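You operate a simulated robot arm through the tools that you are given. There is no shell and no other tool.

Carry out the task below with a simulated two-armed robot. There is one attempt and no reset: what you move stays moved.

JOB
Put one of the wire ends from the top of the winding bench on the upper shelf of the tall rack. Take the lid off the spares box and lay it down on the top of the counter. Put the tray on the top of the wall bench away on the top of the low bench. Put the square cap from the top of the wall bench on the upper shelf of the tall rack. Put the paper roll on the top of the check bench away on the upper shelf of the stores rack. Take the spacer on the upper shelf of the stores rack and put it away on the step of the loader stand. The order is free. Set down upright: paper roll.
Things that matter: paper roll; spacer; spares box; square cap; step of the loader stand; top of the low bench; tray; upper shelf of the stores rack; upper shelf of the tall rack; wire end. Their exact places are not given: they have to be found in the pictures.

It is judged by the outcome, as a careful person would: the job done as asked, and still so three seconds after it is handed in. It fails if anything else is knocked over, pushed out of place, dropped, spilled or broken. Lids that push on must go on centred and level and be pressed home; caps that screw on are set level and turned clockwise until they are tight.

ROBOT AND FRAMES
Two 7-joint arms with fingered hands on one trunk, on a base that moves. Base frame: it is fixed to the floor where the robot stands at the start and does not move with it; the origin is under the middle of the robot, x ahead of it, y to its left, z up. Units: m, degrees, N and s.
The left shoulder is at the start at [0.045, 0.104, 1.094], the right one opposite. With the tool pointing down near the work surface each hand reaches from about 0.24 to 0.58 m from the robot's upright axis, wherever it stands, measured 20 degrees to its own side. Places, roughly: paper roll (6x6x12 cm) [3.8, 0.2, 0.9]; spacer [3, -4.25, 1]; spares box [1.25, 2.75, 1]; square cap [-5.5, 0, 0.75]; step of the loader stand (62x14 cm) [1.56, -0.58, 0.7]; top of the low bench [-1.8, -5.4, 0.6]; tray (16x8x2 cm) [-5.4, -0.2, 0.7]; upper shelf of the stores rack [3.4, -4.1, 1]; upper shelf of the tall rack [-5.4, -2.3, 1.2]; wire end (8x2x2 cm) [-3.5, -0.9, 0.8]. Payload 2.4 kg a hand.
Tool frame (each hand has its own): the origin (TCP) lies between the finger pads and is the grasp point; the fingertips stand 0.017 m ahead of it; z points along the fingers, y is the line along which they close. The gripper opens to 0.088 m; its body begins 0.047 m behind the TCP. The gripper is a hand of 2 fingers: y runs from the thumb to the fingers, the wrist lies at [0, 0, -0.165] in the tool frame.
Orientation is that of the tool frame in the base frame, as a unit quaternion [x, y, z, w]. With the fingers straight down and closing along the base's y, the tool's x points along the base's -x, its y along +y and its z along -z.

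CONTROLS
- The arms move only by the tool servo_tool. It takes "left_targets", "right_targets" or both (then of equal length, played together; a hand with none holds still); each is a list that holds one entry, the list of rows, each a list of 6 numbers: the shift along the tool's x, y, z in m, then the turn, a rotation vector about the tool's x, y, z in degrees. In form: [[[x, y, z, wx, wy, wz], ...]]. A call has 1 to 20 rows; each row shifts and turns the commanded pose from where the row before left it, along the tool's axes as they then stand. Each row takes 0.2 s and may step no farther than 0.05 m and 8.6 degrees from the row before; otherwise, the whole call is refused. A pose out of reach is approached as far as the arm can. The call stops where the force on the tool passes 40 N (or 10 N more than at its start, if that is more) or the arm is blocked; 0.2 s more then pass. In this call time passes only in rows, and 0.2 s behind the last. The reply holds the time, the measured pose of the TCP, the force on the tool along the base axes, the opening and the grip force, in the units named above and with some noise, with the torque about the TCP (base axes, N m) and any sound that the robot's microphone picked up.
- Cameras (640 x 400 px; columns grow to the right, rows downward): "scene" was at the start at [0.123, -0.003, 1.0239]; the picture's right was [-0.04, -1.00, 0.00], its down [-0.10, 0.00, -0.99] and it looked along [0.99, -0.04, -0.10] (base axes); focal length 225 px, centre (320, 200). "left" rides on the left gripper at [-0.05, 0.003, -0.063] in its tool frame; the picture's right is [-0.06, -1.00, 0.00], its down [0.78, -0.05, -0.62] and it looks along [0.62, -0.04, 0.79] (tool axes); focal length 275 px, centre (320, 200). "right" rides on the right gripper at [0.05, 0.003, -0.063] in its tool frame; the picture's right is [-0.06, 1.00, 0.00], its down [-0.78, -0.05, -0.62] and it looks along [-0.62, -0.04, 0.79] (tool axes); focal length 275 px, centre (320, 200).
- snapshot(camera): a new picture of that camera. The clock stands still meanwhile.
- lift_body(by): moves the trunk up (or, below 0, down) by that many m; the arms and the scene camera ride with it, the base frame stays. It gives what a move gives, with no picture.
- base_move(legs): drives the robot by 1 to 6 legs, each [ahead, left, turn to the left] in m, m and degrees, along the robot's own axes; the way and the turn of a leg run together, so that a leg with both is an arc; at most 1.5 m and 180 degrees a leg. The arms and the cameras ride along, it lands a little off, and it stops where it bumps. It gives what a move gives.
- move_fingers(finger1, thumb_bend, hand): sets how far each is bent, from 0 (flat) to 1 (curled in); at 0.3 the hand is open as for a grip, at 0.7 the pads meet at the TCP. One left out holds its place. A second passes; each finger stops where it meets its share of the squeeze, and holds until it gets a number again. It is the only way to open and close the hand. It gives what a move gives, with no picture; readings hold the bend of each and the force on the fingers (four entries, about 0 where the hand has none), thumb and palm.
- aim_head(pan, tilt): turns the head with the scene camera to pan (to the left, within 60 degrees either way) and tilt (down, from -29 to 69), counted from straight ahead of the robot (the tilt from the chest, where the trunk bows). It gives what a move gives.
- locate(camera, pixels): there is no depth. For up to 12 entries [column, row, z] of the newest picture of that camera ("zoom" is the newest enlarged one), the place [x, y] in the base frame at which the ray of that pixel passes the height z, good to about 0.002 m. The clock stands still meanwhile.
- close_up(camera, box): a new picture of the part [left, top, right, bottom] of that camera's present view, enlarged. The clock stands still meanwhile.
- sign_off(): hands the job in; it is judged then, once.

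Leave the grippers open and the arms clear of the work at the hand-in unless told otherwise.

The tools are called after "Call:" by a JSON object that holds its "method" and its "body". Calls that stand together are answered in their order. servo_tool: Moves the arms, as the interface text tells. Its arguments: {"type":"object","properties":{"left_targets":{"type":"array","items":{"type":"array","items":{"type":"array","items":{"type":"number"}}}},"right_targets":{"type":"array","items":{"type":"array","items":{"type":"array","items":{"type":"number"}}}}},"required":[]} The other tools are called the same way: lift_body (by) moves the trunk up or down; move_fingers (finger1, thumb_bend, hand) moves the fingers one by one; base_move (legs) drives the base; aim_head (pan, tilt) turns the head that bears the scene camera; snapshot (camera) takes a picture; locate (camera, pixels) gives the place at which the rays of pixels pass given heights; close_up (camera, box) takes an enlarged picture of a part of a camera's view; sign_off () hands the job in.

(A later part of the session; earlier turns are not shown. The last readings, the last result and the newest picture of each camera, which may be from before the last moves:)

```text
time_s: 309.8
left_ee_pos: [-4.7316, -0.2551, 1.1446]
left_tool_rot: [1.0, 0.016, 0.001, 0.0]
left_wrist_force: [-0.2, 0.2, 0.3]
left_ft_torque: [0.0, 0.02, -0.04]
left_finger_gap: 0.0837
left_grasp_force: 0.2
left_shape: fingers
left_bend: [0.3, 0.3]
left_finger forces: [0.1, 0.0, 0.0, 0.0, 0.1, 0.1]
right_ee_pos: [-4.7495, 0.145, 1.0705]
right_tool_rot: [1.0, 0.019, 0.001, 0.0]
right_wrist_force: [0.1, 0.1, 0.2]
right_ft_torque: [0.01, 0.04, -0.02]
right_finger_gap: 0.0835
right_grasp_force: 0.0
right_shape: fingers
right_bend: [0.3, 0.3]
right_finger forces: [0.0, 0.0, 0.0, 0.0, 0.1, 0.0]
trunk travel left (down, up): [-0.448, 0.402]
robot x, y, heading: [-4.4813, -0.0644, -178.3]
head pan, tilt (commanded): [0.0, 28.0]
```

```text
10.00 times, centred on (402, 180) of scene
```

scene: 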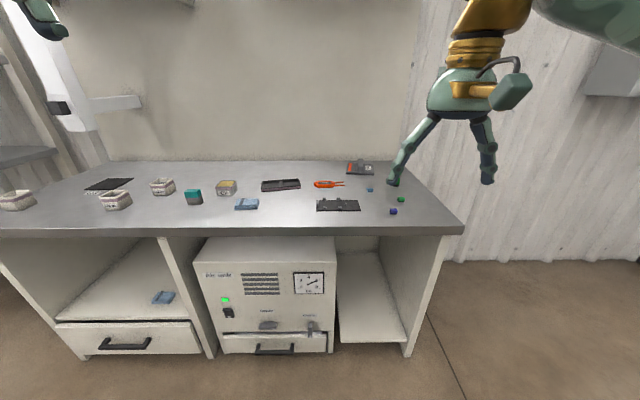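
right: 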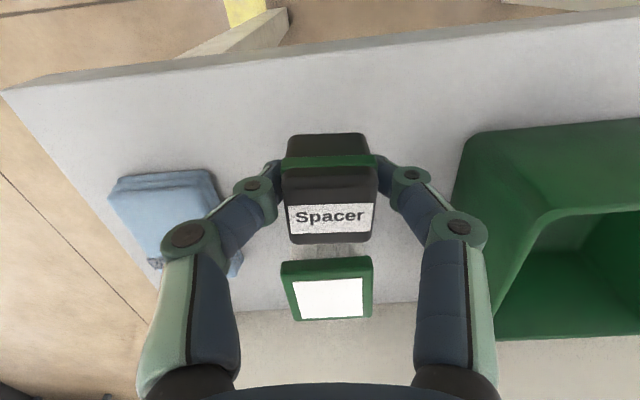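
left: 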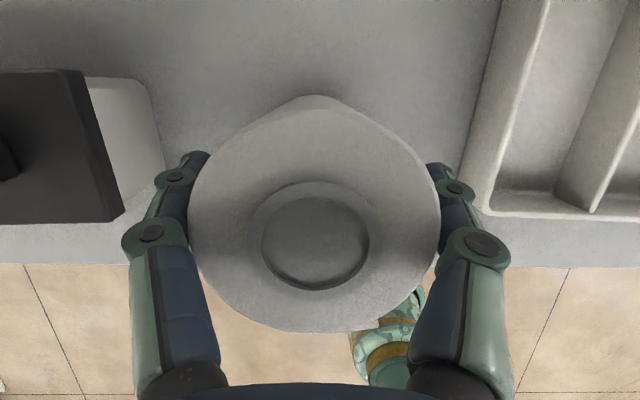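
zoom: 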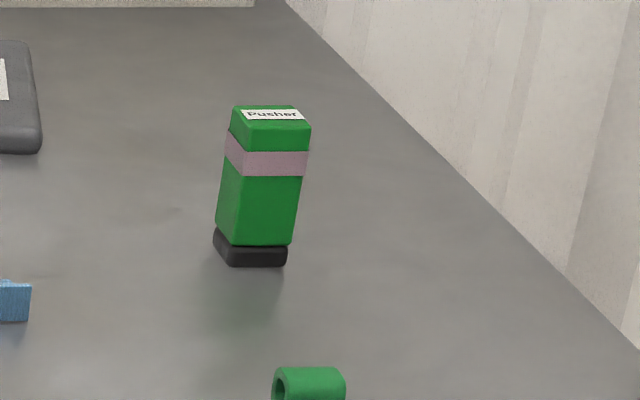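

The pieces are labelled "Cover" and "Pusher"; the small caps need a closer look. I drive 0.3 m ahead and lower the trunk by 0.2 to use the right hand's camera.

Call:
{"method": "base_move", "body": {"legs": [[0.0, 0, -1.8], [0.3, 0, 0]]}}

Call:
{"method": "lift_body", "body": {"by": -0.15}}

Call:
{"method": "aim_head", "body": {"pan": -10, "tilt": 35}}

Call:
{"method": "snapshot", "body": {"camera": "scene"}}

Call:
{"method": "snapshot", "body": {"camera": "right"}}

```text
time_s: 312.2
left_ee_pos: [-5.0356, -0.2464, 1.1451]
left_tool_rot: [1.0, -0.002, 0.0, 0.0]
left_wrist_force: [-0.6, 0.6, -0.4]
left_ft_torque: [-0.04, 0.0, -0.01]
left_finger_gap: 0.0835
left_grasp_force: 0.0
left_shape: fingers
left_bend: [0.3, 0.3]
left_finger forces: [0.0, 0.0, 0.1, 0.0, 0.0, 0.0]
right_ee_pos: [-5.0385, 0.1529, 1.0692]
right_tool_rot: [1.0, 0.001, -0.001, -0.001]
right_wrist_force: [0.7, 0.1, 0.5]
right_ft_torque: [0.0, 0.03, 0.02]
right_finger_gap: 0.0833
right_grasp_force: 0.1
right_shape: fingers
right_bend: [0.3, 0.3]
right_finger forces: [0.0, 0.0, 0.1, 0.0, 0.0, 0.0]
trunk travel left (down, up): [-0.448, 0.402]
robot x, y, heading: [-4.7771, -0.0628, 179.6]
head pan, tilt (commanded): [0.0, 28.0]
```

```text
time_s: 314.0
left_ee_pos: [-5.0341, -0.2462, 0.9949]
left_tool_rot: [1.0, -0.003, 0.0, -0.001]
left_wrist_force: [1.1, 0.0, 0.3]
left_ft_torque: [0.04, -0.02, 0.05]
left_finger_gap: 0.0837
left_grasp_force: 0.1
left_shape: fingers
left_bend: [0.3, 0.3]
left_finger forces: [0.0, 0.0, 0.0, 0.0, 0.0, 0.1]
right_ee_pos: [-5.0386, 0.1535, 0.9191]
right_tool_rot: [1.0, 0.001, -0.001, -0.001]
right_wrist_force: [0.0, -0.1, 0.4]
right_ft_torque: [-0.01, 0.0, 0.0]
right_finger_gap: 0.0835
right_grasp_force: 0.0
right_shape: fingers
right_bend: [0.3, 0.3]
right_finger forces: [0.1, 0.0, 0.0, 0.0, 0.0, 0.1]
trunk travel left (down, up): [-0.298, 0.552]
robot x, y, heading: [-4.7715, -0.0648, 179.7]
head pan, tilt (commanded): [0.0, 28.0]
```

```text
time_s: 314.7
left_ee_pos: [-5.0344, -0.2464, 0.994]
left_tool_rot: [1.0, -0.002, 0.001, -0.001]
left_wrist_force: [-1.0, -0.7, -0.3]
left_ft_torque: [-0.01, -0.01, -0.04]
left_finger_gap: 0.0835
left_grasp_force: 0.1
left_shape: fingers
left_bend: [0.3, 0.3]
left_finger forces: [0.1, 0.0, 0.0, 0.0, 0.1, 0.1]
right_ee_pos: [-5.0385, 0.1534, 0.9188]
right_tool_rot: [1.0, 0.0, 0.0, -0.001]
right_wrist_force: [0.6, 0.4, 0.2]
right_ft_torque: [0.01, 0.02, -0.01]
right_finger_gap: 0.0834
right_grasp_force: 0.1
right_shape: fingers
right_bend: [0.3, 0.3]
right_finger forces: [0.0, 0.1, 0.1, 0.0, 0.0, 0.0]
trunk travel left (down, up): [-0.298, 0.552]
robot x, y, heading: [-4.7731, -0.0646, 179.8]
head pan, tilt (commanded): [-10.0, 35.0]
```

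```text
taken
```

scene: 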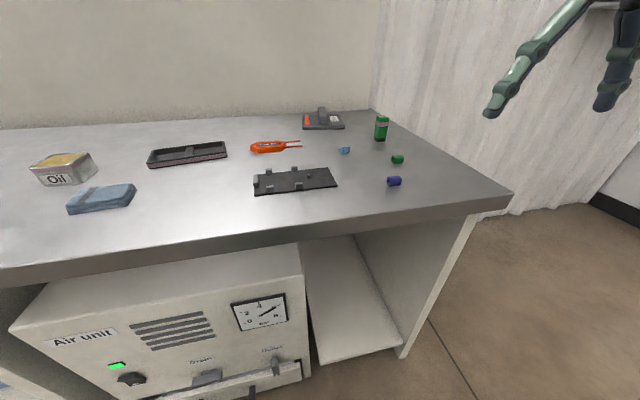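

```text
taken
```

right: 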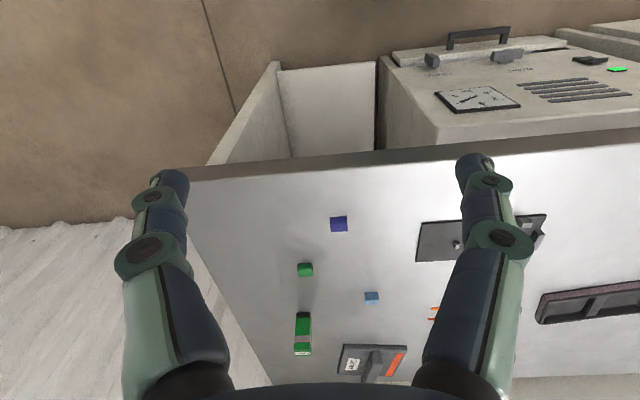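

I zoom the hand camera on the three small caps.

Call:
{"method": "close_up", "body": {"camera": "right", "box": [280, 205, 392, 315]}}

Call:
{"method": "close_up", "body": {"camera": "right", "box": [350, 284, 394, 312]}}

Call:
{"method": "close_up", "body": {"camera": "scene", "box": [325, 130, 421, 190]}}

```text
3.64 times, centred on (336, 260) of right
```

zoom: 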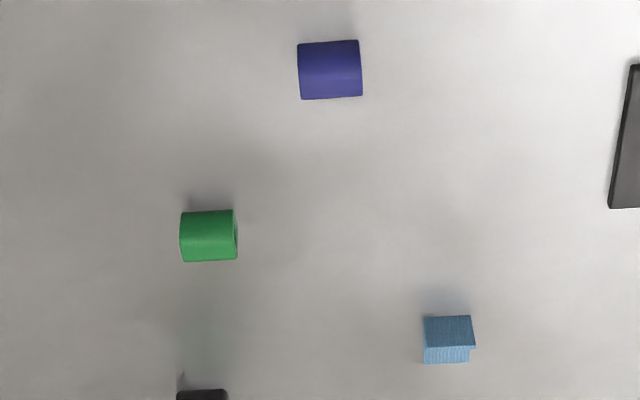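

```text
14.29 times, centred on (372, 298) of right
```

zoom: 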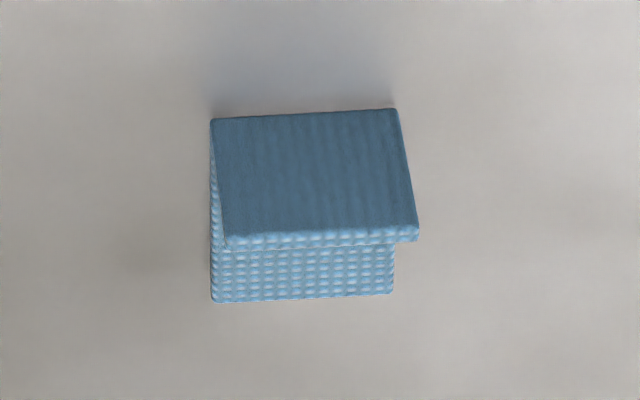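

```text
6.67 times, centred on (373, 160) of scene
```

zoom: 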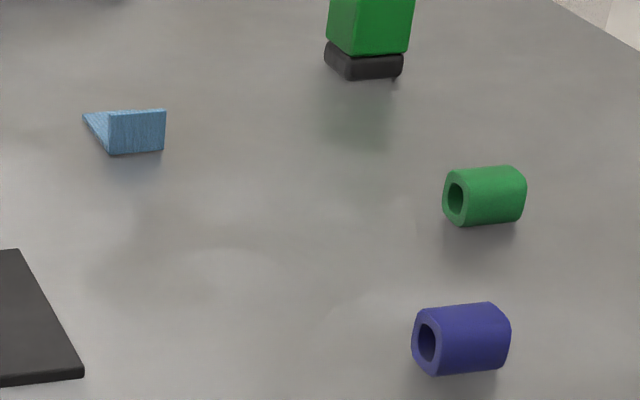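

I zoom even closer on each piece from the scene camera, and locate the "Cover".

Call:
{"method": "close_up", "body": {"camera": "scene", "box": [332, 140, 356, 156]}}

Call:
{"method": "close_up", "body": {"camera": "scene", "box": [380, 150, 412, 190]}}

Call:
{"method": "locate", "body": {"camera": "scene", "pixels": [[305, 131, 0.75], [344, 129, 0.75], [322, 122, 0.76], [345, 153, 0.75], [397, 162, 0.75], [393, 185, 0.75], [381, 141, 0.75], [190, 155, 0.77]]}}

```text
16.00 times, centred on (344, 148) of scene
```

zoom: 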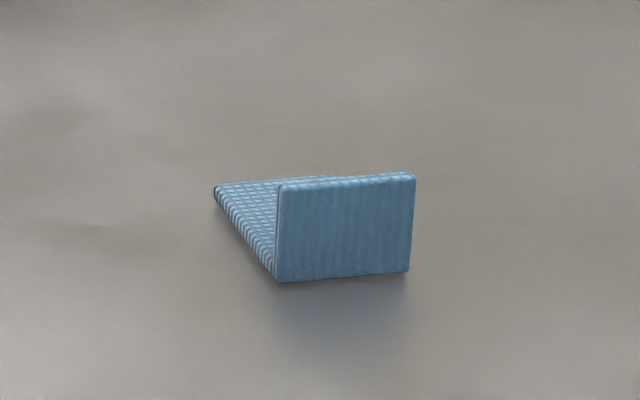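

```text
10.00 times, centred on (396, 170) of scene
```

zoom: 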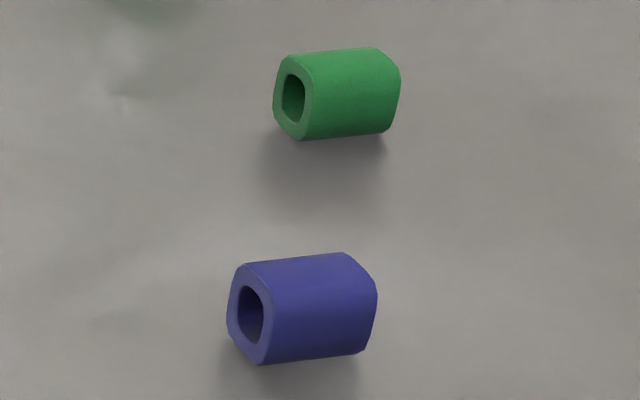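

```text
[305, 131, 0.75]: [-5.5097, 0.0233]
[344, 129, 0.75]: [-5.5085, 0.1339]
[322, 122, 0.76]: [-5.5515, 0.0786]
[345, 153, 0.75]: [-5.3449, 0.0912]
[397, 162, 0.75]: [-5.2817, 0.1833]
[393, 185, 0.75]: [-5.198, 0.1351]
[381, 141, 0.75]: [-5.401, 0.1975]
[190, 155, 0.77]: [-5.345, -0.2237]
```

I take a closer look at the region around (-5.5, 0) and the whole bench top for other candidates.

Call:
{"method": "close_up", "body": {"camera": "scene", "box": [235, 95, 395, 195]}}

Call:
{"method": "close_up", "body": {"camera": "scene", "box": [0, 100, 240, 250]}}

```text
4.00 times, centred on (315, 145) of scene
```

zoom: 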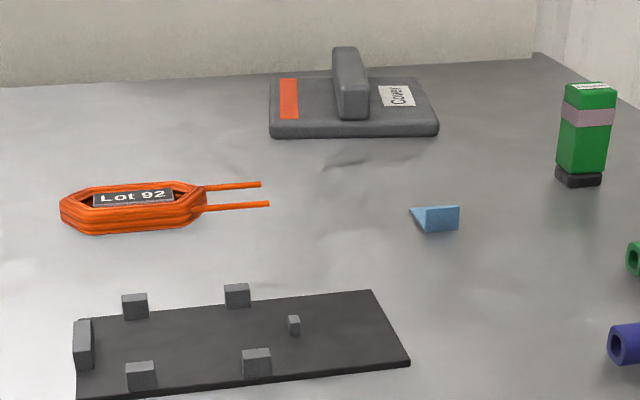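

```text
2.67 times, centred on (120, 175) of scene
```

zoom: 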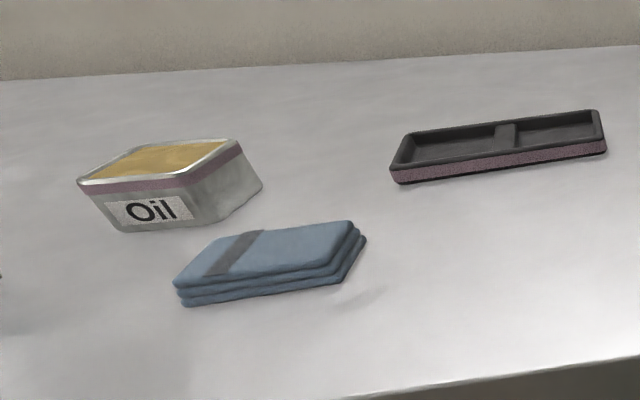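

I look at the left part of the wall bench too.

Call:
{"method": "aim_head", "body": {"pan": 35, "tilt": 25}}

Call:
{"method": "snapshot", "body": {"camera": "scene"}}

Call:
{"method": "close_up", "body": {"camera": "scene", "box": [130, 140, 400, 290]}}

```text
time_s: 315.8
left_ee_pos: [-5.0349, -0.2464, 0.9949]
left_tool_rot: [1.0, -0.001, 0.0, 0.0]
left_wrist_force: [-0.6, -0.5, -0.4]
left_ft_torque: [0.02, -0.01, 0.01]
left_finger_gap: 0.0834
left_grasp_force: 0.2
left_shape: fingers
left_bend: [0.3, 0.3]
left_finger forces: [0.0, 0.0, 0.0, 0.1, 0.0, 0.0]
right_ee_pos: [-5.0376, 0.1544, 0.9202]
right_tool_rot: [1.0, 0.002, 0.0, -0.001]
right_wrist_force: [0.9, -0.6, -0.6]
right_ft_torque: [0.02, 0.01, -0.02]
right_finger_gap: 0.0838
right_grasp_force: 0.2
right_shape: fingers
right_bend: [0.3, 0.3]
right_finger forces: [0.1, 0.0, 0.0, 0.0, 0.0, 0.0]
trunk travel left (down, up): [-0.298, 0.552]
robot x, y, heading: [-4.7727, -0.0597, 179.8]
head pan, tilt (commanded): [35.0, 25.0]
```

```text
taken
```

scene: 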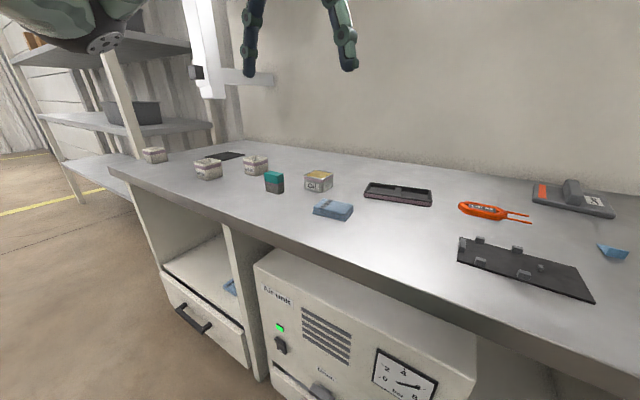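

```text
2.37 times, centred on (265, 215) of scene
```

zoom: 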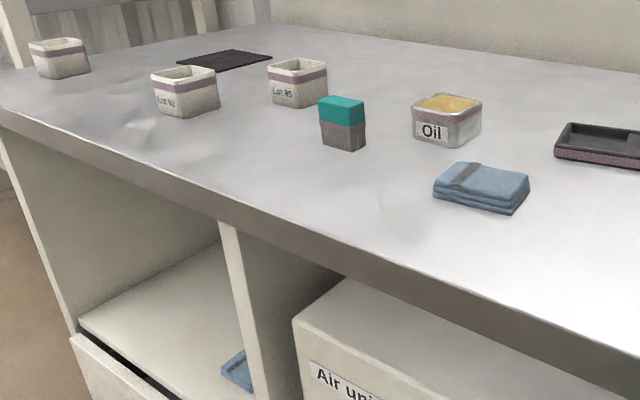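

Both small tubes could be caps. The zoom renders fine detail, so I enlarge each end much more.

Call:
{"method": "aim_head", "body": {"pan": -15, "tilt": 35}}

Call:
{"method": "snapshot", "body": {"camera": "scene"}}

```text
time_s: 317.0
left_ee_pos: [-5.0336, -0.2463, 0.9947]
left_tool_rot: [1.0, -0.001, 0.0, 0.001]
left_wrist_force: [0.2, -0.8, -0.4]
left_ft_torque: [-0.03, -0.02, 0.0]
left_finger_gap: 0.0833
left_grasp_force: 0.1
left_shape: fingers
left_bend: [0.3, 0.3]
left_finger forces: [0.0, 0.0, 0.0, 0.0, 0.0, 0.1]
right_ee_pos: [-5.0388, 0.1538, 0.9198]
right_tool_rot: [1.0, 0.001, 0.001, -0.001]
right_wrist_force: [0.5, 0.1, -0.7]
right_ft_torque: [-0.03, -0.02, -0.01]
right_finger_gap: 0.0834
right_grasp_force: 0.2
right_shape: fingers
right_bend: [0.3, 0.3]
right_finger forces: [0.1, 0.1, 0.1, 0.1, 0.1, 0.0]
trunk travel left (down, up): [-0.298, 0.552]
robot x, y, heading: [-4.7749, -0.0673, 179.7]
head pan, tilt (commanded): [-15.0, 35.0]
```

```text
taken
```

scene: 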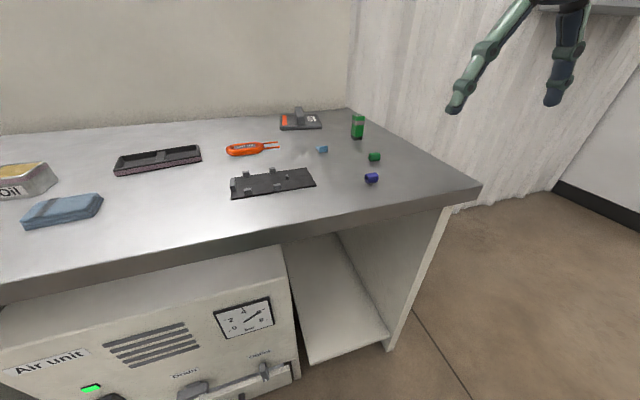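

Call:
{"method": "close_up", "body": {"camera": "scene", "box": [362, 170, 382, 186]}}

Call:
{"method": "close_up", "body": {"camera": "scene", "box": [365, 148, 385, 164]}}

Call:
{"method": "close_up", "body": {"camera": "scene", "box": [312, 142, 332, 158]}}

```text
16.00 times, centred on (372, 178) of scene
```

zoom: 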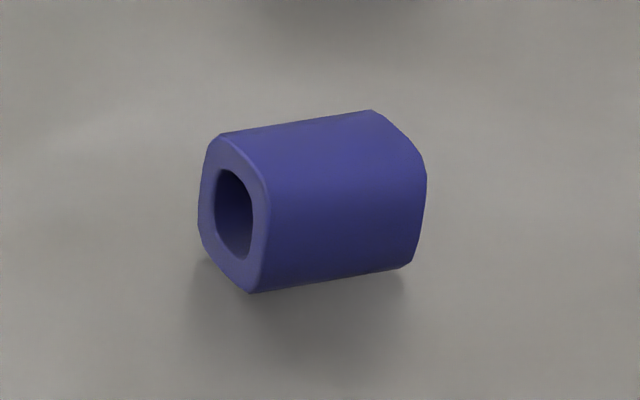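

```text
16.00 times, centred on (375, 156) of scene
```

zoom: 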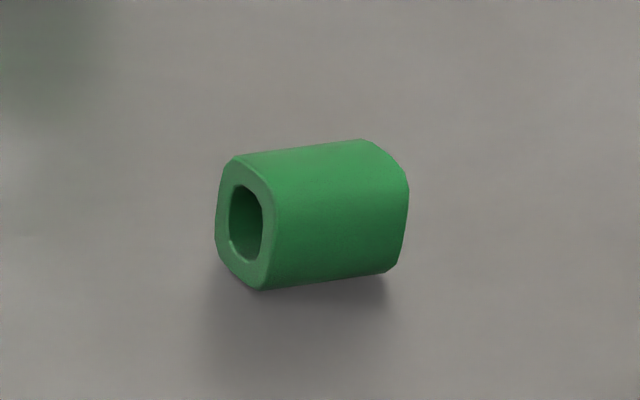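

```text
16.00 times, centred on (322, 150) of scene
```

zoom: 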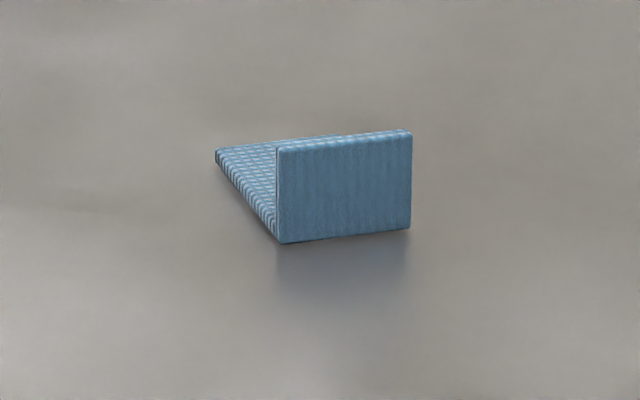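

I need a frontal view of those ends. I strafe 0.55 m to the left (toward -y) and look back right.

Call:
{"method": "base_move", "body": {"legs": [[-0.05, 0.55, 0]]}}

Call:
{"method": "aim_head", "body": {"pan": -52, "tilt": 20}}

Call:
{"method": "snapshot", "body": {"camera": "scene"}}

```text
time_s: 320.1
left_ee_pos: [-4.98, -0.7988, 0.995]
left_tool_rot: [1.0, 0.007, 0.0, 0.0]
left_wrist_force: [0.6, -0.4, 0.4]
left_ft_torque: [0.0, 0.0, -0.03]
left_finger_gap: 0.0837
left_grasp_force: 0.0
left_shape: fingers
left_bend: [0.3, 0.3]
left_finger forces: [0.1, 0.0, 0.1, 0.0, 0.0, 0.0]
right_ee_pos: [-4.9914, -0.3981, 0.9199]
right_tool_rot: [1.0, 0.009, 0.001, -0.001]
right_wrist_force: [0.2, 0.5, -0.2]
right_ft_torque: [-0.04, 0.01, -0.02]
right_finger_gap: 0.0834
right_grasp_force: 0.0
right_shape: fingers
right_bend: [0.3, 0.3]
right_finger forces: [0.0, 0.0, 0.0, 0.0, 0.0, 0.1]
trunk travel left (down, up): [-0.298, 0.552]
robot x, y, heading: [-4.7242, -0.611, -179.3]
head pan, tilt (commanded): [-15.0, 35.0]
```

```text
time_s: 321.2
left_ee_pos: [-4.9818, -0.7994, 0.9954]
left_tool_rot: [1.0, 0.008, -0.001, 0.0]
left_wrist_force: [0.4, 0.5, 0.2]
left_ft_torque: [0.0, -0.02, 0.0]
left_finger_gap: 0.0834
left_grasp_force: 0.1
left_shape: fingers
left_bend: [0.3, 0.3]
left_finger forces: [0.0, 0.0, 0.1, 0.0, 0.0, 0.0]
right_ee_pos: [-4.9902, -0.3997, 0.9198]
right_tool_rot: [1.0, 0.009, 0.001, -0.001]
right_wrist_force: [-0.3, 0.1, 0.7]
right_ft_torque: [-0.02, -0.04, 0.02]
right_finger_gap: 0.0835
right_grasp_force: 0.1
right_shape: fingers
right_bend: [0.3, 0.3]
right_finger forces: [0.1, 0.0, 0.0, 0.0, 0.0, 0.0]
trunk travel left (down, up): [-0.298, 0.552]
robot x, y, heading: [-4.7272, -0.6098, -179.3]
head pan, tilt (commanded): [-52.0, 20.0]
```

```text
taken
```

scene: 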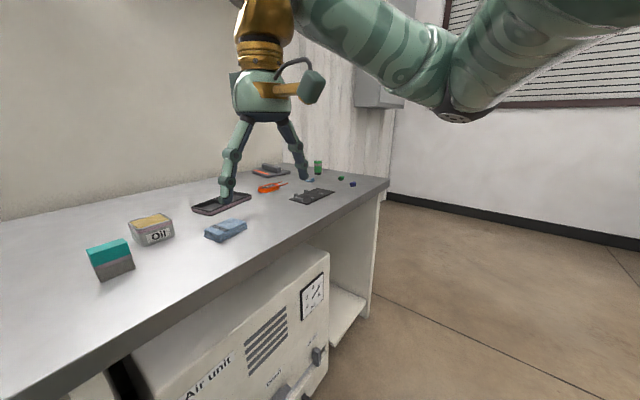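

Call:
{"method": "close_up", "body": {"camera": "scene", "box": [332, 170, 364, 192]}}

Call:
{"method": "close_up", "body": {"camera": "scene", "box": [346, 179, 360, 189]}}

Call:
{"method": "close_up", "body": {"camera": "scene", "box": [334, 173, 348, 183]}}

```text
16.00 times, centred on (348, 181) of scene
```

zoom: 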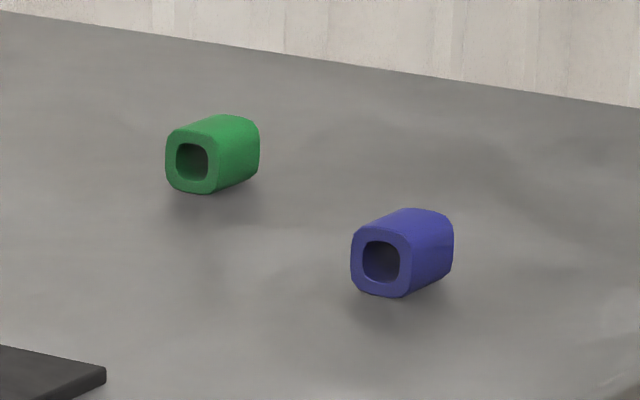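

```text
16.00 times, centred on (353, 184) of scene
```

zoom: 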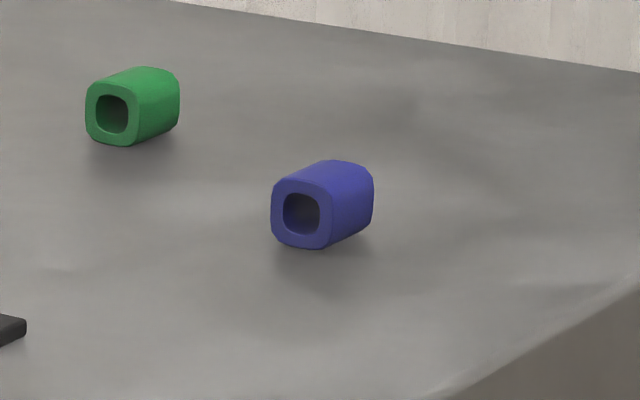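

```text
16.00 times, centred on (341, 178) of scene
```

zoom: 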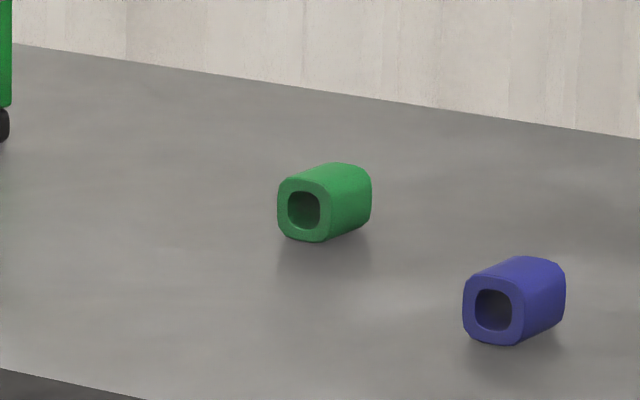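

Both tubes look alike, so neither is clearly "the square cap". I raise the trunk and go back to look at the bench from above for anything hidden.

Call:
{"method": "lift_body", "body": {"by": 0.5}}

Call:
{"method": "base_move", "body": {"legs": [[0.0, -0.5, 0]]}}

Call:
{"method": "aim_head", "body": {"pan": -5, "tilt": 50}}

Call:
{"method": "snapshot", "body": {"camera": "scene"}}

```text
refused: 0.5 is not a number from -0.4 to 0.4
```

```text
time_s: 324.1
left_ee_pos: [-4.9877, -0.3013, 0.9949]
left_tool_rot: [1.0, 0.013, 0.001, 0.0]
left_wrist_force: [0.4, -0.3, -0.2]
left_ft_torque: [0.02, 0.0, -0.02]
left_finger_gap: 0.0837
left_grasp_force: 0.2
left_shape: fingers
left_bend: [0.3, 0.3]
left_finger forces: [0.0, 0.1, 0.1, 0.0, 0.0, 0.0]
right_ee_pos: [-5.0035, 0.0988, 0.9189]
right_tool_rot: [1.0, 0.015, 0.0, -0.001]
right_wrist_force: [0.1, -0.4, -0.2]
right_ft_torque: [0.02, -0.01, 0.0]
right_finger_gap: 0.0835
right_grasp_force: 0.1
right_shape: fingers
right_bend: [0.3, 0.3]
right_finger forces: [0.0, 0.0, 0.1, 0.0, 0.1, 0.0]
trunk travel left (down, up): [-0.298, 0.552]
robot x, y, heading: [-4.7295, -0.1091, -178.8]
head pan, tilt (commanded): [-52.0, 20.0]
```

```text
time_s: 325.3
left_ee_pos: [-4.9878, -0.3007, 0.9947]
left_tool_rot: [1.0, 0.013, 0.001, 0.0]
left_wrist_force: [-0.7, 0.6, 0.3]
left_ft_torque: [0.0, -0.04, 0.01]
left_finger_gap: 0.0835
left_grasp_force: 0.1
left_shape: fingers
left_bend: [0.3, 0.3]
left_finger forces: [0.0, 0.0, 0.0, 0.1, 0.0, 0.0]
right_ee_pos: [-5.0041, 0.0994, 0.919]
right_tool_rot: [1.0, 0.015, 0.0, -0.001]
right_wrist_force: [0.1, -0.8, 0.3]
right_ft_torque: [0.0, -0.02, 0.0]
right_finger_gap: 0.0837
right_grasp_force: 0.1
right_shape: fingers
right_bend: [0.3, 0.3]
right_finger forces: [0.1, 0.1, 0.0, 0.1, 0.0, 0.0]
trunk travel left (down, up): [-0.298, 0.552]
robot x, y, heading: [-4.7328, -0.1057, -178.6]
head pan, tilt (commanded): [-5.0, 50.0]
```

```text
taken
```

scene: 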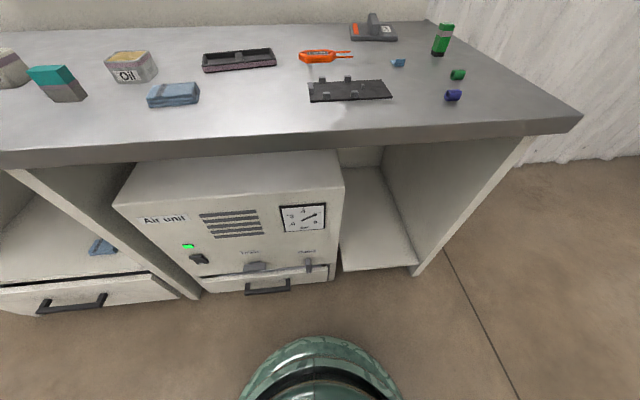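

Call:
{"method": "lift_body", "body": {"by": 0.38}}

Call:
{"method": "aim_head", "body": {"pan": -5, "tilt": 45}}

Call:
{"method": "snapshot", "body": {"camera": "scene"}}

Call:
{"method": "close_up", "body": {"camera": "scene", "box": [200, 60, 460, 230]}}

```text
time_s: 328.9
left_ee_pos: [-4.9879, -0.3028, 1.3752]
left_tool_rot: [1.0, 0.014, 0.0, 0.0]
left_wrist_force: [0.3, -0.5, 0.5]
left_ft_torque: [0.0, 0.0, 0.04]
left_finger_gap: 0.0836
left_grasp_force: 0.1
left_shape: fingers
left_bend: [0.3, 0.3]
left_finger forces: [0.0, 0.0, 0.0, 0.0, 0.1, 0.0]
right_ee_pos: [-5.0047, 0.099, 1.2993]
right_tool_rot: [1.0, 0.016, 0.0, -0.001]
right_wrist_force: [0.1, 0.2, -0.3]
right_ft_torque: [0.02, 0.03, 0.01]
right_finger_gap: 0.0838
right_grasp_force: 0.0
right_shape: fingers
right_bend: [0.3, 0.3]
right_finger forces: [0.0, 0.0, 0.0, 0.1, 0.0, 0.0]
trunk travel left (down, up): [-0.678, 0.172]
robot x, y, heading: [-4.7338, -0.1083, -178.5]
head pan, tilt (commanded): [-5.0, 50.0]
```

```text
time_s: 329.6
left_ee_pos: [-4.9872, -0.3007, 1.3741]
left_tool_rot: [1.0, 0.013, 0.0, 0.0]
left_wrist_force: [-0.4, -0.4, 0.2]
left_ft_torque: [0.0, 0.01, 0.02]
left_finger_gap: 0.0837
left_grasp_force: 0.0
left_shape: fingers
left_bend: [0.3, 0.3]
left_finger forces: [0.0, 0.1, 0.1, 0.0, 0.0, 0.1]
right_ee_pos: [-5.004, 0.0991, 1.2998]
right_tool_rot: [1.0, 0.015, 0.0, 0.0]
right_wrist_force: [-0.4, 0.2, 0.0]
right_ft_torque: [-0.01, 0.02, 0.03]
right_finger_gap: 0.0834
right_grasp_force: 0.1
right_shape: fingers
right_bend: [0.3, 0.3]
right_finger forces: [0.0, 0.1, 0.0, 0.0, 0.0, 0.0]
trunk travel left (down, up): [-0.678, 0.172]
robot x, y, heading: [-4.7323, -0.1084, -178.9]
head pan, tilt (commanded): [-5.0, 45.0]
```

```text
taken
```

scene: 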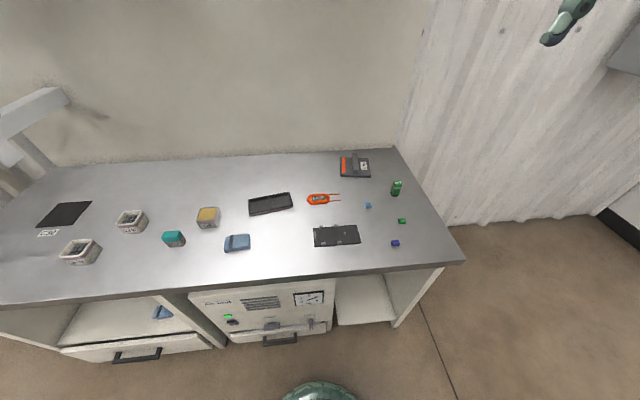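

```text
2.35 times, centred on (330, 145) of scene
```

zoom: 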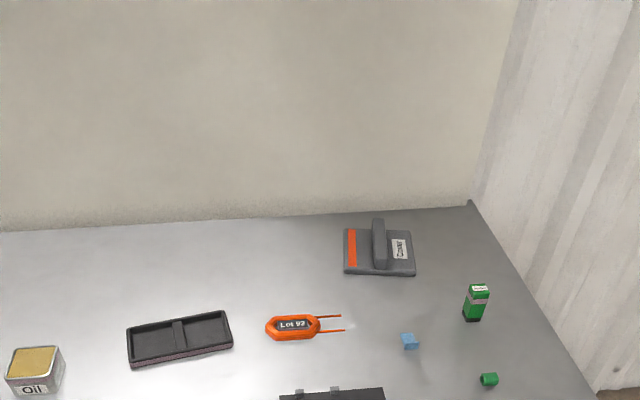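

From above nothing else is hidden. I locate the pieces again from this better viewpoint.

Call:
{"method": "locate", "body": {"camera": "scene", "pixels": [[368, 206, 0.755], [402, 222, 0.755], [395, 244, 0.755], [356, 167, 0.76], [396, 190, 0.76], [270, 204, 0.76], [320, 199, 0.755], [336, 236, 0.755], [250, 200, 0.77], [291, 195, 0.77]]}}

Call:
{"method": "close_up", "body": {"camera": "scene", "box": [330, 145, 410, 195]}}

Call:
{"method": "close_up", "body": {"camera": "scene", "box": [350, 195, 414, 255]}}

```text
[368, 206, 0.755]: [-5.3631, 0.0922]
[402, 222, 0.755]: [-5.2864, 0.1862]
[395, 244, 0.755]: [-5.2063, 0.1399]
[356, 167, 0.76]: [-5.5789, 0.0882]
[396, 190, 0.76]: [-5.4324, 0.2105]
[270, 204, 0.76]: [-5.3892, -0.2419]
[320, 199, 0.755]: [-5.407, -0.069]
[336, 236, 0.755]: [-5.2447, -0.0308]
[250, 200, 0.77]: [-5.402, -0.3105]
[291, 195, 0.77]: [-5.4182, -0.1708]
```

```text
8.00 times, centred on (370, 170) of scene
```

zoom: 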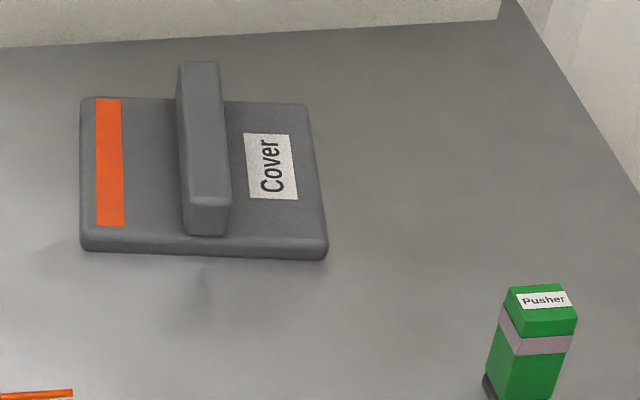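

```text
6.67 times, centred on (382, 225) of scene
```

zoom: 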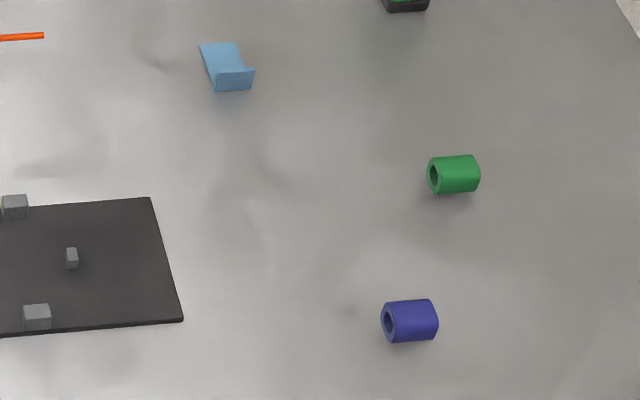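

I can't settle it yet; the winding bench behind me may help to tell part types apart. I back off and turn around to look at it.

Call:
{"method": "base_move", "body": {"legs": [[-0.35, 0, 0], [0, 0, 90], [0, 0, 60]]}}

Call:
{"method": "aim_head", "body": {"pan": 0, "tilt": 38}}

Call:
{"method": "snapshot", "body": {"camera": "scene"}}

```text
time_s: 338.3
left_ee_pos: [-4.0622, -0.0776, 1.3733]
left_tool_rot: [0.266, 0.964, 0.0, 0.001]
left_wrist_force: [-0.5, 0.0, -0.1]
left_ft_torque: [-0.01, 0.03, 0.01]
left_finger_gap: 0.0833
left_grasp_force: 0.1
left_shape: fingers
left_bend: [0.3, 0.3]
left_finger forces: [0.0, 0.0, 0.0, 0.0, 0.1, 0.0]
right_ee_pos: [-4.2636, -0.423, 1.2995]
right_tool_rot: [0.263, 0.965, -0.002, 0.0]
right_wrist_force: [0.6, 0.2, -0.5]
right_ft_torque: [0.01, -0.04, 0.01]
right_finger_gap: 0.0834
right_grasp_force: 0.1
right_shape: fingers
right_bend: [0.3, 0.3]
right_finger forces: [0.0, 0.1, 0.0, 0.1, 0.0, 0.0]
trunk travel left (down, up): [-0.678, 0.172]
robot x, y, heading: [-4.3796, -0.1028, -30.7]
head pan, tilt (commanded): [-5.0, 45.0]
```

```text
time_s: 339.0
left_ee_pos: [-4.0627, -0.0778, 1.3752]
left_tool_rot: [0.265, 0.964, 0.0, 0.0]
left_wrist_force: [0.8, -0.1, -0.9]
left_ft_torque: [0.0, 0.01, 0.0]
left_finger_gap: 0.0832
left_grasp_force: 0.0
left_shape: fingers
left_bend: [0.3, 0.3]
left_finger forces: [0.0, 0.0, 0.1, 0.0, 0.0, 0.1]
right_ee_pos: [-4.264, -0.4236, 1.2999]
right_tool_rot: [0.263, 0.965, -0.001, 0.0]
right_wrist_force: [-0.4, 0.0, -0.4]
right_ft_torque: [0.0, -0.02, 0.02]
right_finger_gap: 0.0835
right_grasp_force: 0.1
right_shape: fingers
right_bend: [0.3, 0.3]
right_finger forces: [0.0, 0.0, 0.0, 0.1, 0.0, 0.0]
trunk travel left (down, up): [-0.678, 0.172]
robot x, y, heading: [-4.3816, -0.104, -30.9]
head pan, tilt (commanded): [0.0, 38.0]
```

```text
taken
```

scene: 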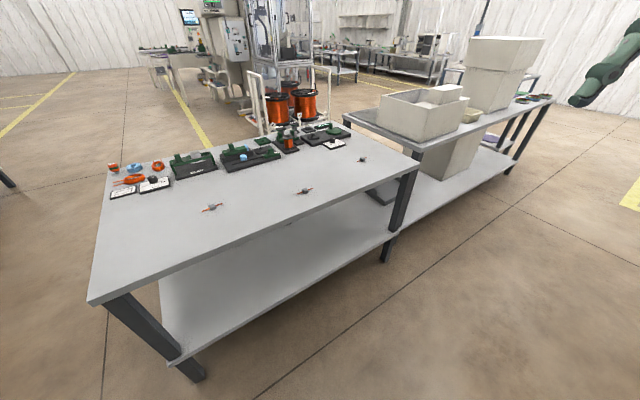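

Three small pieces lie on the near side of the winding bench: (212,207), (303,190), (361,160). I zoom in on them and the rest.

Call:
{"method": "close_up", "body": {"camera": "scene", "box": [190, 145, 380, 220]}}

Call:
{"method": "close_up", "body": {"camera": "scene", "box": [95, 120, 355, 205]}}

Call:
{"method": "locate", "body": {"camera": "scene", "pixels": [[212, 207, 0.81], [303, 191, 0.81], [361, 160, 0.81], [88, 303, 0.8], [417, 168, 0.8], [110, 165, 0.8], [345, 122, 0.8], [130, 182, 0.8]]}}

```text
3.37 times, centred on (285, 182) of scene
```

zoom: 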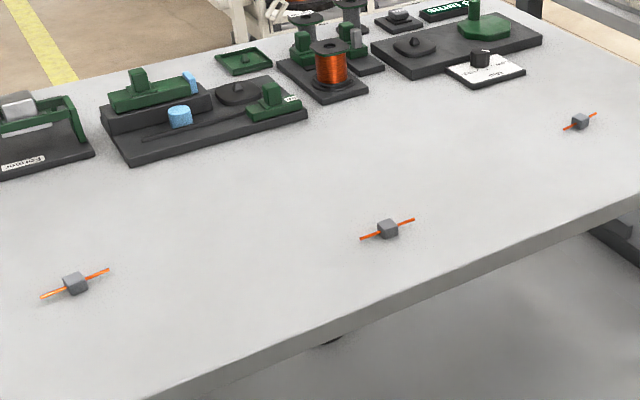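

```text
2.46 times, centred on (225, 162) of scene
```

zoom: 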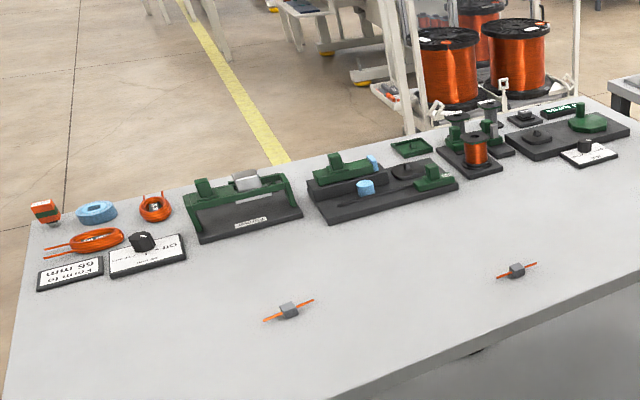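

```text
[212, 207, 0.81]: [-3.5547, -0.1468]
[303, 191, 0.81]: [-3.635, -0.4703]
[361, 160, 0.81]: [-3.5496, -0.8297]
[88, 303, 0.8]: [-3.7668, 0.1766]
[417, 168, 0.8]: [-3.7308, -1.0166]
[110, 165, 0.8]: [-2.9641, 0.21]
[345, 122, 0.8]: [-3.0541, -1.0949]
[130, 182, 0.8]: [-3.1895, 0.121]
```

The wire ends are grey cubes with an orange wire, three alike. Back to the cap: I look at the two tubes' other ends from the north side of the wall bench.

Call:
{"method": "base_move", "body": {"legs": [[-0.807, 0.6285, 0], [0, 0, -99]]}}

Call:
{"method": "aim_head", "body": {"pan": 0, "tilt": 35}}

Call:
{"method": "snapshot", "body": {"camera": "scene"}}

```text
time_s: 348.4
left_ee_pos: [-4.7681, 0.5299, 1.3748]
left_tool_rot: [0.913, 0.409, -0.001, 0.0]
left_wrist_force: [0.2, 0.2, 0.1]
left_ft_torque: [-0.02, -0.01, -0.01]
left_finger_gap: 0.0837
left_grasp_force: 0.0
left_shape: fingers
left_bend: [0.3, 0.3]
left_finger forces: [0.0, 0.1, 0.0, 0.0, 0.0, 0.1]
right_ee_pos: [-5.0701, 0.7928, 1.2991]
right_tool_rot: [0.912, 0.41, 0.0, -0.001]
right_wrist_force: [0.3, 1.0, -0.5]
right_ft_torque: [-0.02, 0.02, -0.01]
right_finger_gap: 0.0836
right_grasp_force: 0.0
right_shape: fingers
right_bend: [0.3, 0.3]
right_finger forces: [0.0, 0.0, 0.0, 0.0, 0.1, 0.0]
trunk travel left (down, up): [-0.678, 0.172]
robot x, y, heading: [-4.7328, 0.8489, -132.0]
head pan, tilt (commanded): [0.0, 38.0]
```

```text
time_s: 349.1
left_ee_pos: [-4.7684, 0.5307, 1.3735]
left_tool_rot: [0.913, 0.408, 0.0, -0.001]
left_wrist_force: [-1.6, -0.5, 0.1]
left_ft_torque: [0.01, 0.03, -0.03]
left_finger_gap: 0.0834
left_grasp_force: 0.0
left_shape: fingers
left_bend: [0.3, 0.3]
left_finger forces: [0.0, 0.0, 0.0, 0.0, 0.0, 0.0]
right_ee_pos: [-5.0708, 0.7942, 1.2991]
right_tool_rot: [0.912, 0.41, 0.0, -0.001]
right_wrist_force: [-0.1, -0.1, 0.4]
right_ft_torque: [-0.01, 0.01, 0.01]
right_finger_gap: 0.0835
right_grasp_force: 0.0
right_shape: fingers
right_bend: [0.3, 0.3]
right_finger forces: [0.0, 0.0, 0.0, 0.0, 0.0, 0.0]
trunk travel left (down, up): [-0.678, 0.172]
robot x, y, heading: [-4.7331, 0.8487, -132.0]
head pan, tilt (commanded): [0.0, 35.0]
```

```text
taken
```

scene: 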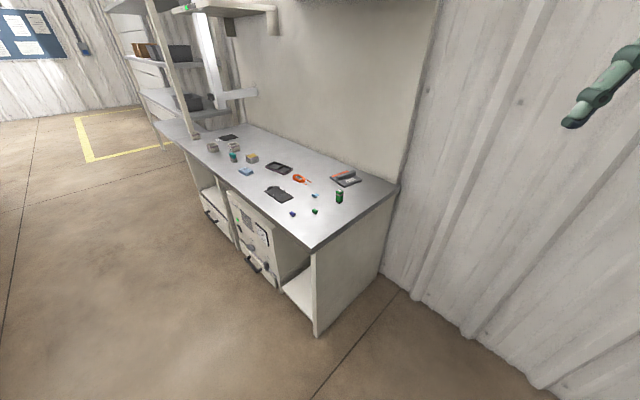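

Call:
{"method": "close_up", "body": {"camera": "scene", "box": [284, 200, 324, 225]}}

Call:
{"method": "close_up", "body": {"camera": "scene", "box": [304, 165, 364, 205]}}

Call:
{"method": "close_up", "body": {"camera": "scene", "box": [100, 0, 320, 150]}}

```text
16.00 times, centred on (304, 212) of scene
```

zoom: 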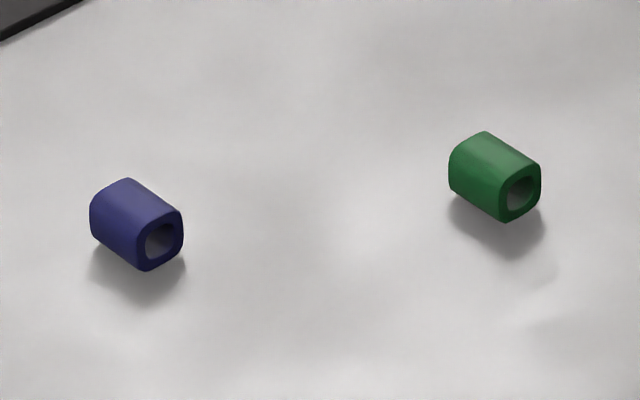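

```text
10.00 times, centred on (334, 185) of scene
```

zoom: 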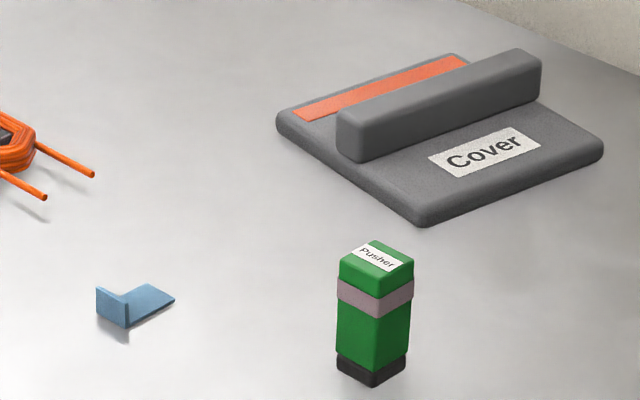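

```text
2.67 times, centred on (210, 75) of scene
```

zoom: 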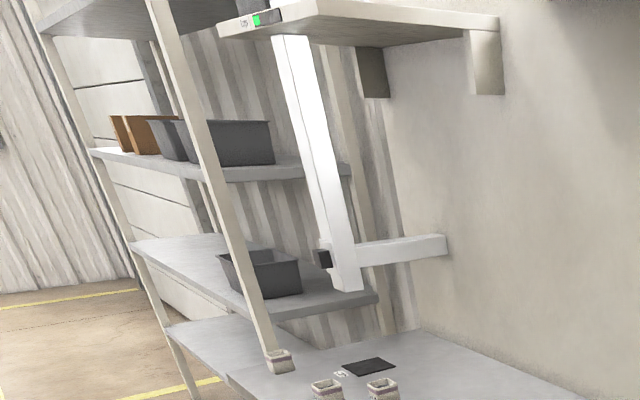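

Both tubes are open right through. I enlarge further to see whether profiles differ.

Call:
{"method": "close_up", "body": {"camera": "scene", "box": [287, 209, 299, 217]}}

Call:
{"method": "close_up", "body": {"camera": "scene", "box": [309, 206, 321, 214]}}

Call:
{"method": "close_up", "body": {"camera": "scene", "box": [200, 130, 320, 205]}}

```text
16.00 times, centred on (293, 213) of scene
```

zoom: 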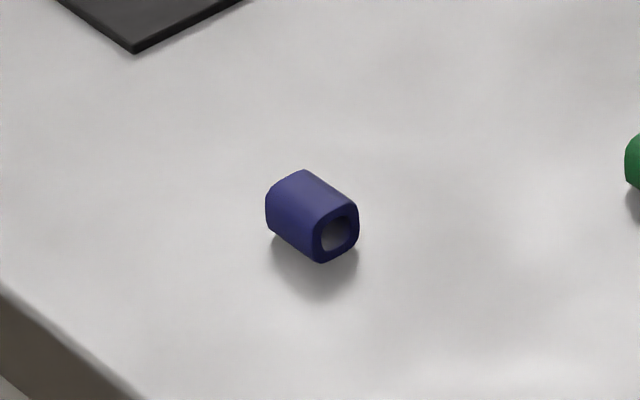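

```text
16.00 times, centred on (315, 210) of scene
```

zoom: 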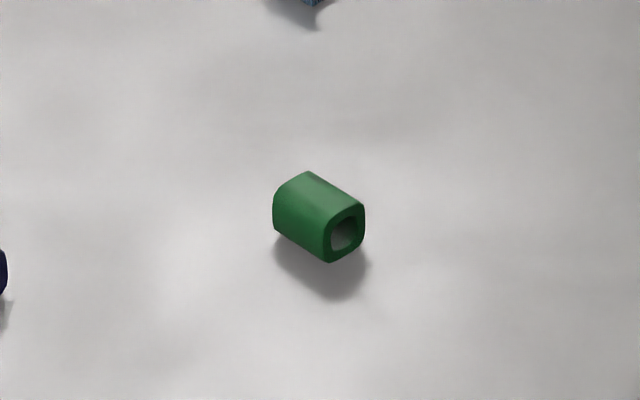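

```text
5.33 times, centred on (260, 168) of scene
```

zoom: 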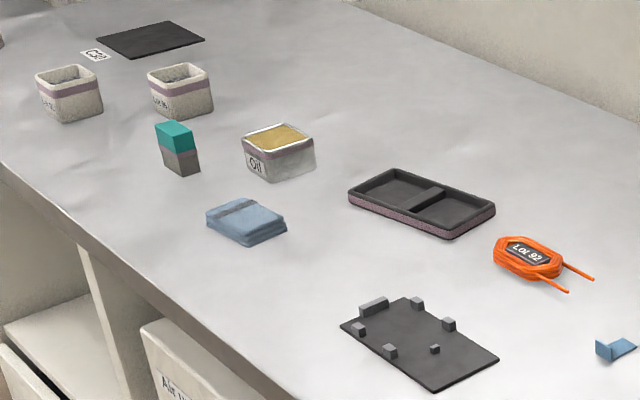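

I measure the "Cover" and the light-blue piece from here.

Call:
{"method": "close_up", "body": {"camera": "scene", "box": [304, 165, 364, 205]}}

Call:
{"method": "locate", "body": {"camera": "zoom", "pixels": [[276, 118, 0.765], [455, 55, 0.765], [605, 145, 0.765], [420, 222, 0.765], [97, 313, 0.75], [127, 328, 0.75], [175, 298, 0.75], [145, 284, 0.75], [338, 368, 0.75], [372, 388, 0.75], [408, 365, 0.75]]}}

Call:
{"method": "close_up", "body": {"camera": "scene", "box": [308, 190, 320, 200]}}

```text
10.00 times, centred on (334, 185) of scene
```

zoom: 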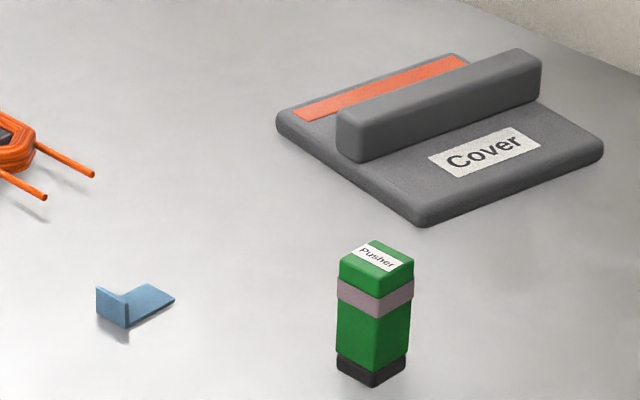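

```text
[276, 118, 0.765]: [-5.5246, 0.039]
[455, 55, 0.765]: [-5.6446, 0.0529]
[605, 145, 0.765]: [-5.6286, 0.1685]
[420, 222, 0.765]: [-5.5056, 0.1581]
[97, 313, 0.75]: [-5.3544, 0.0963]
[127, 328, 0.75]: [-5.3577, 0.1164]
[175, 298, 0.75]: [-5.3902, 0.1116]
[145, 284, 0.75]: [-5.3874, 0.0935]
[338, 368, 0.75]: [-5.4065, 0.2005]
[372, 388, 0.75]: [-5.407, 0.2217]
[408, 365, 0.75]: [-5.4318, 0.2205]
```

```text
16.00 times, centred on (314, 195) of scene
```

zoom: 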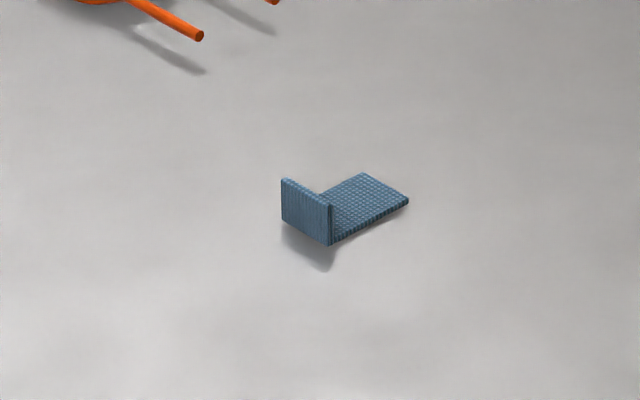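

Let me also check the far end of the wall bench and what is in the bins, so I don't miss a candidate.

Call:
{"method": "close_up", "body": {"camera": "scene", "box": [185, 125, 249, 165]}}

Call:
{"method": "close_up", "body": {"camera": "scene", "box": [225, 140, 289, 180]}}

```text
10.00 times, centred on (217, 145) of scene
```

zoom: 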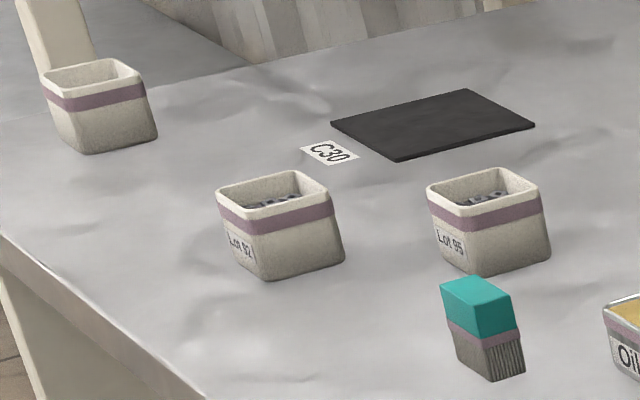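

```text
10.00 times, centred on (257, 160) of scene
```

zoom: 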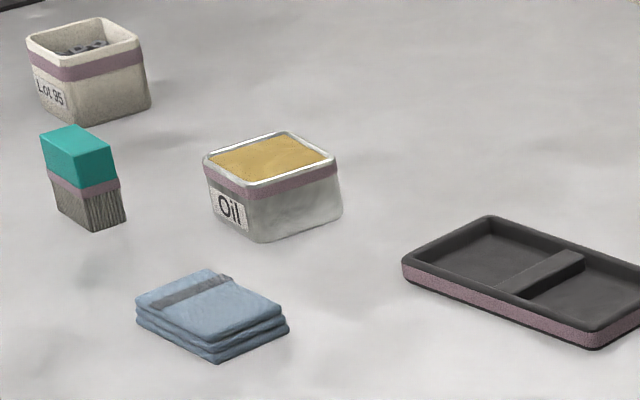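

I look at the notice board on the far wall and the machine's labels, in case they name the parts.

Call:
{"method": "close_up", "body": {"camera": "scene", "box": [0, 5, 72, 65]}}

Call:
{"method": "close_up", "body": {"camera": "scene", "box": [250, 165, 330, 220]}}

```text
6.67 times, centred on (36, 35) of scene
```

zoom: 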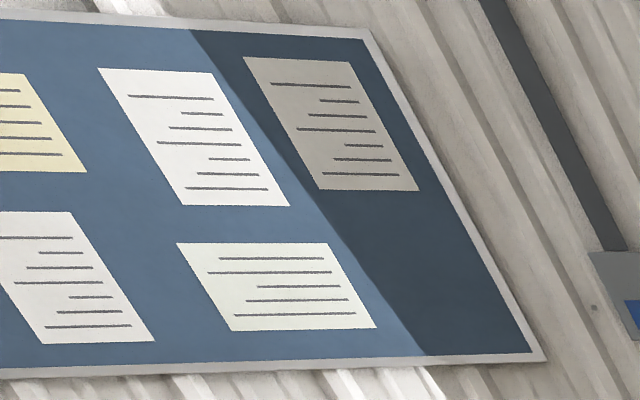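

```text
7.27 times, centred on (290, 192) of scene
```

zoom: 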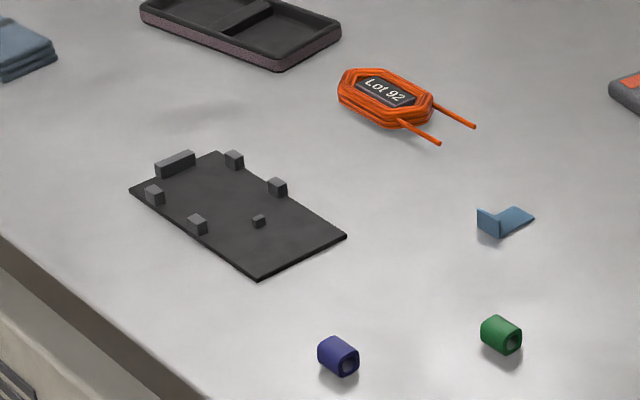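

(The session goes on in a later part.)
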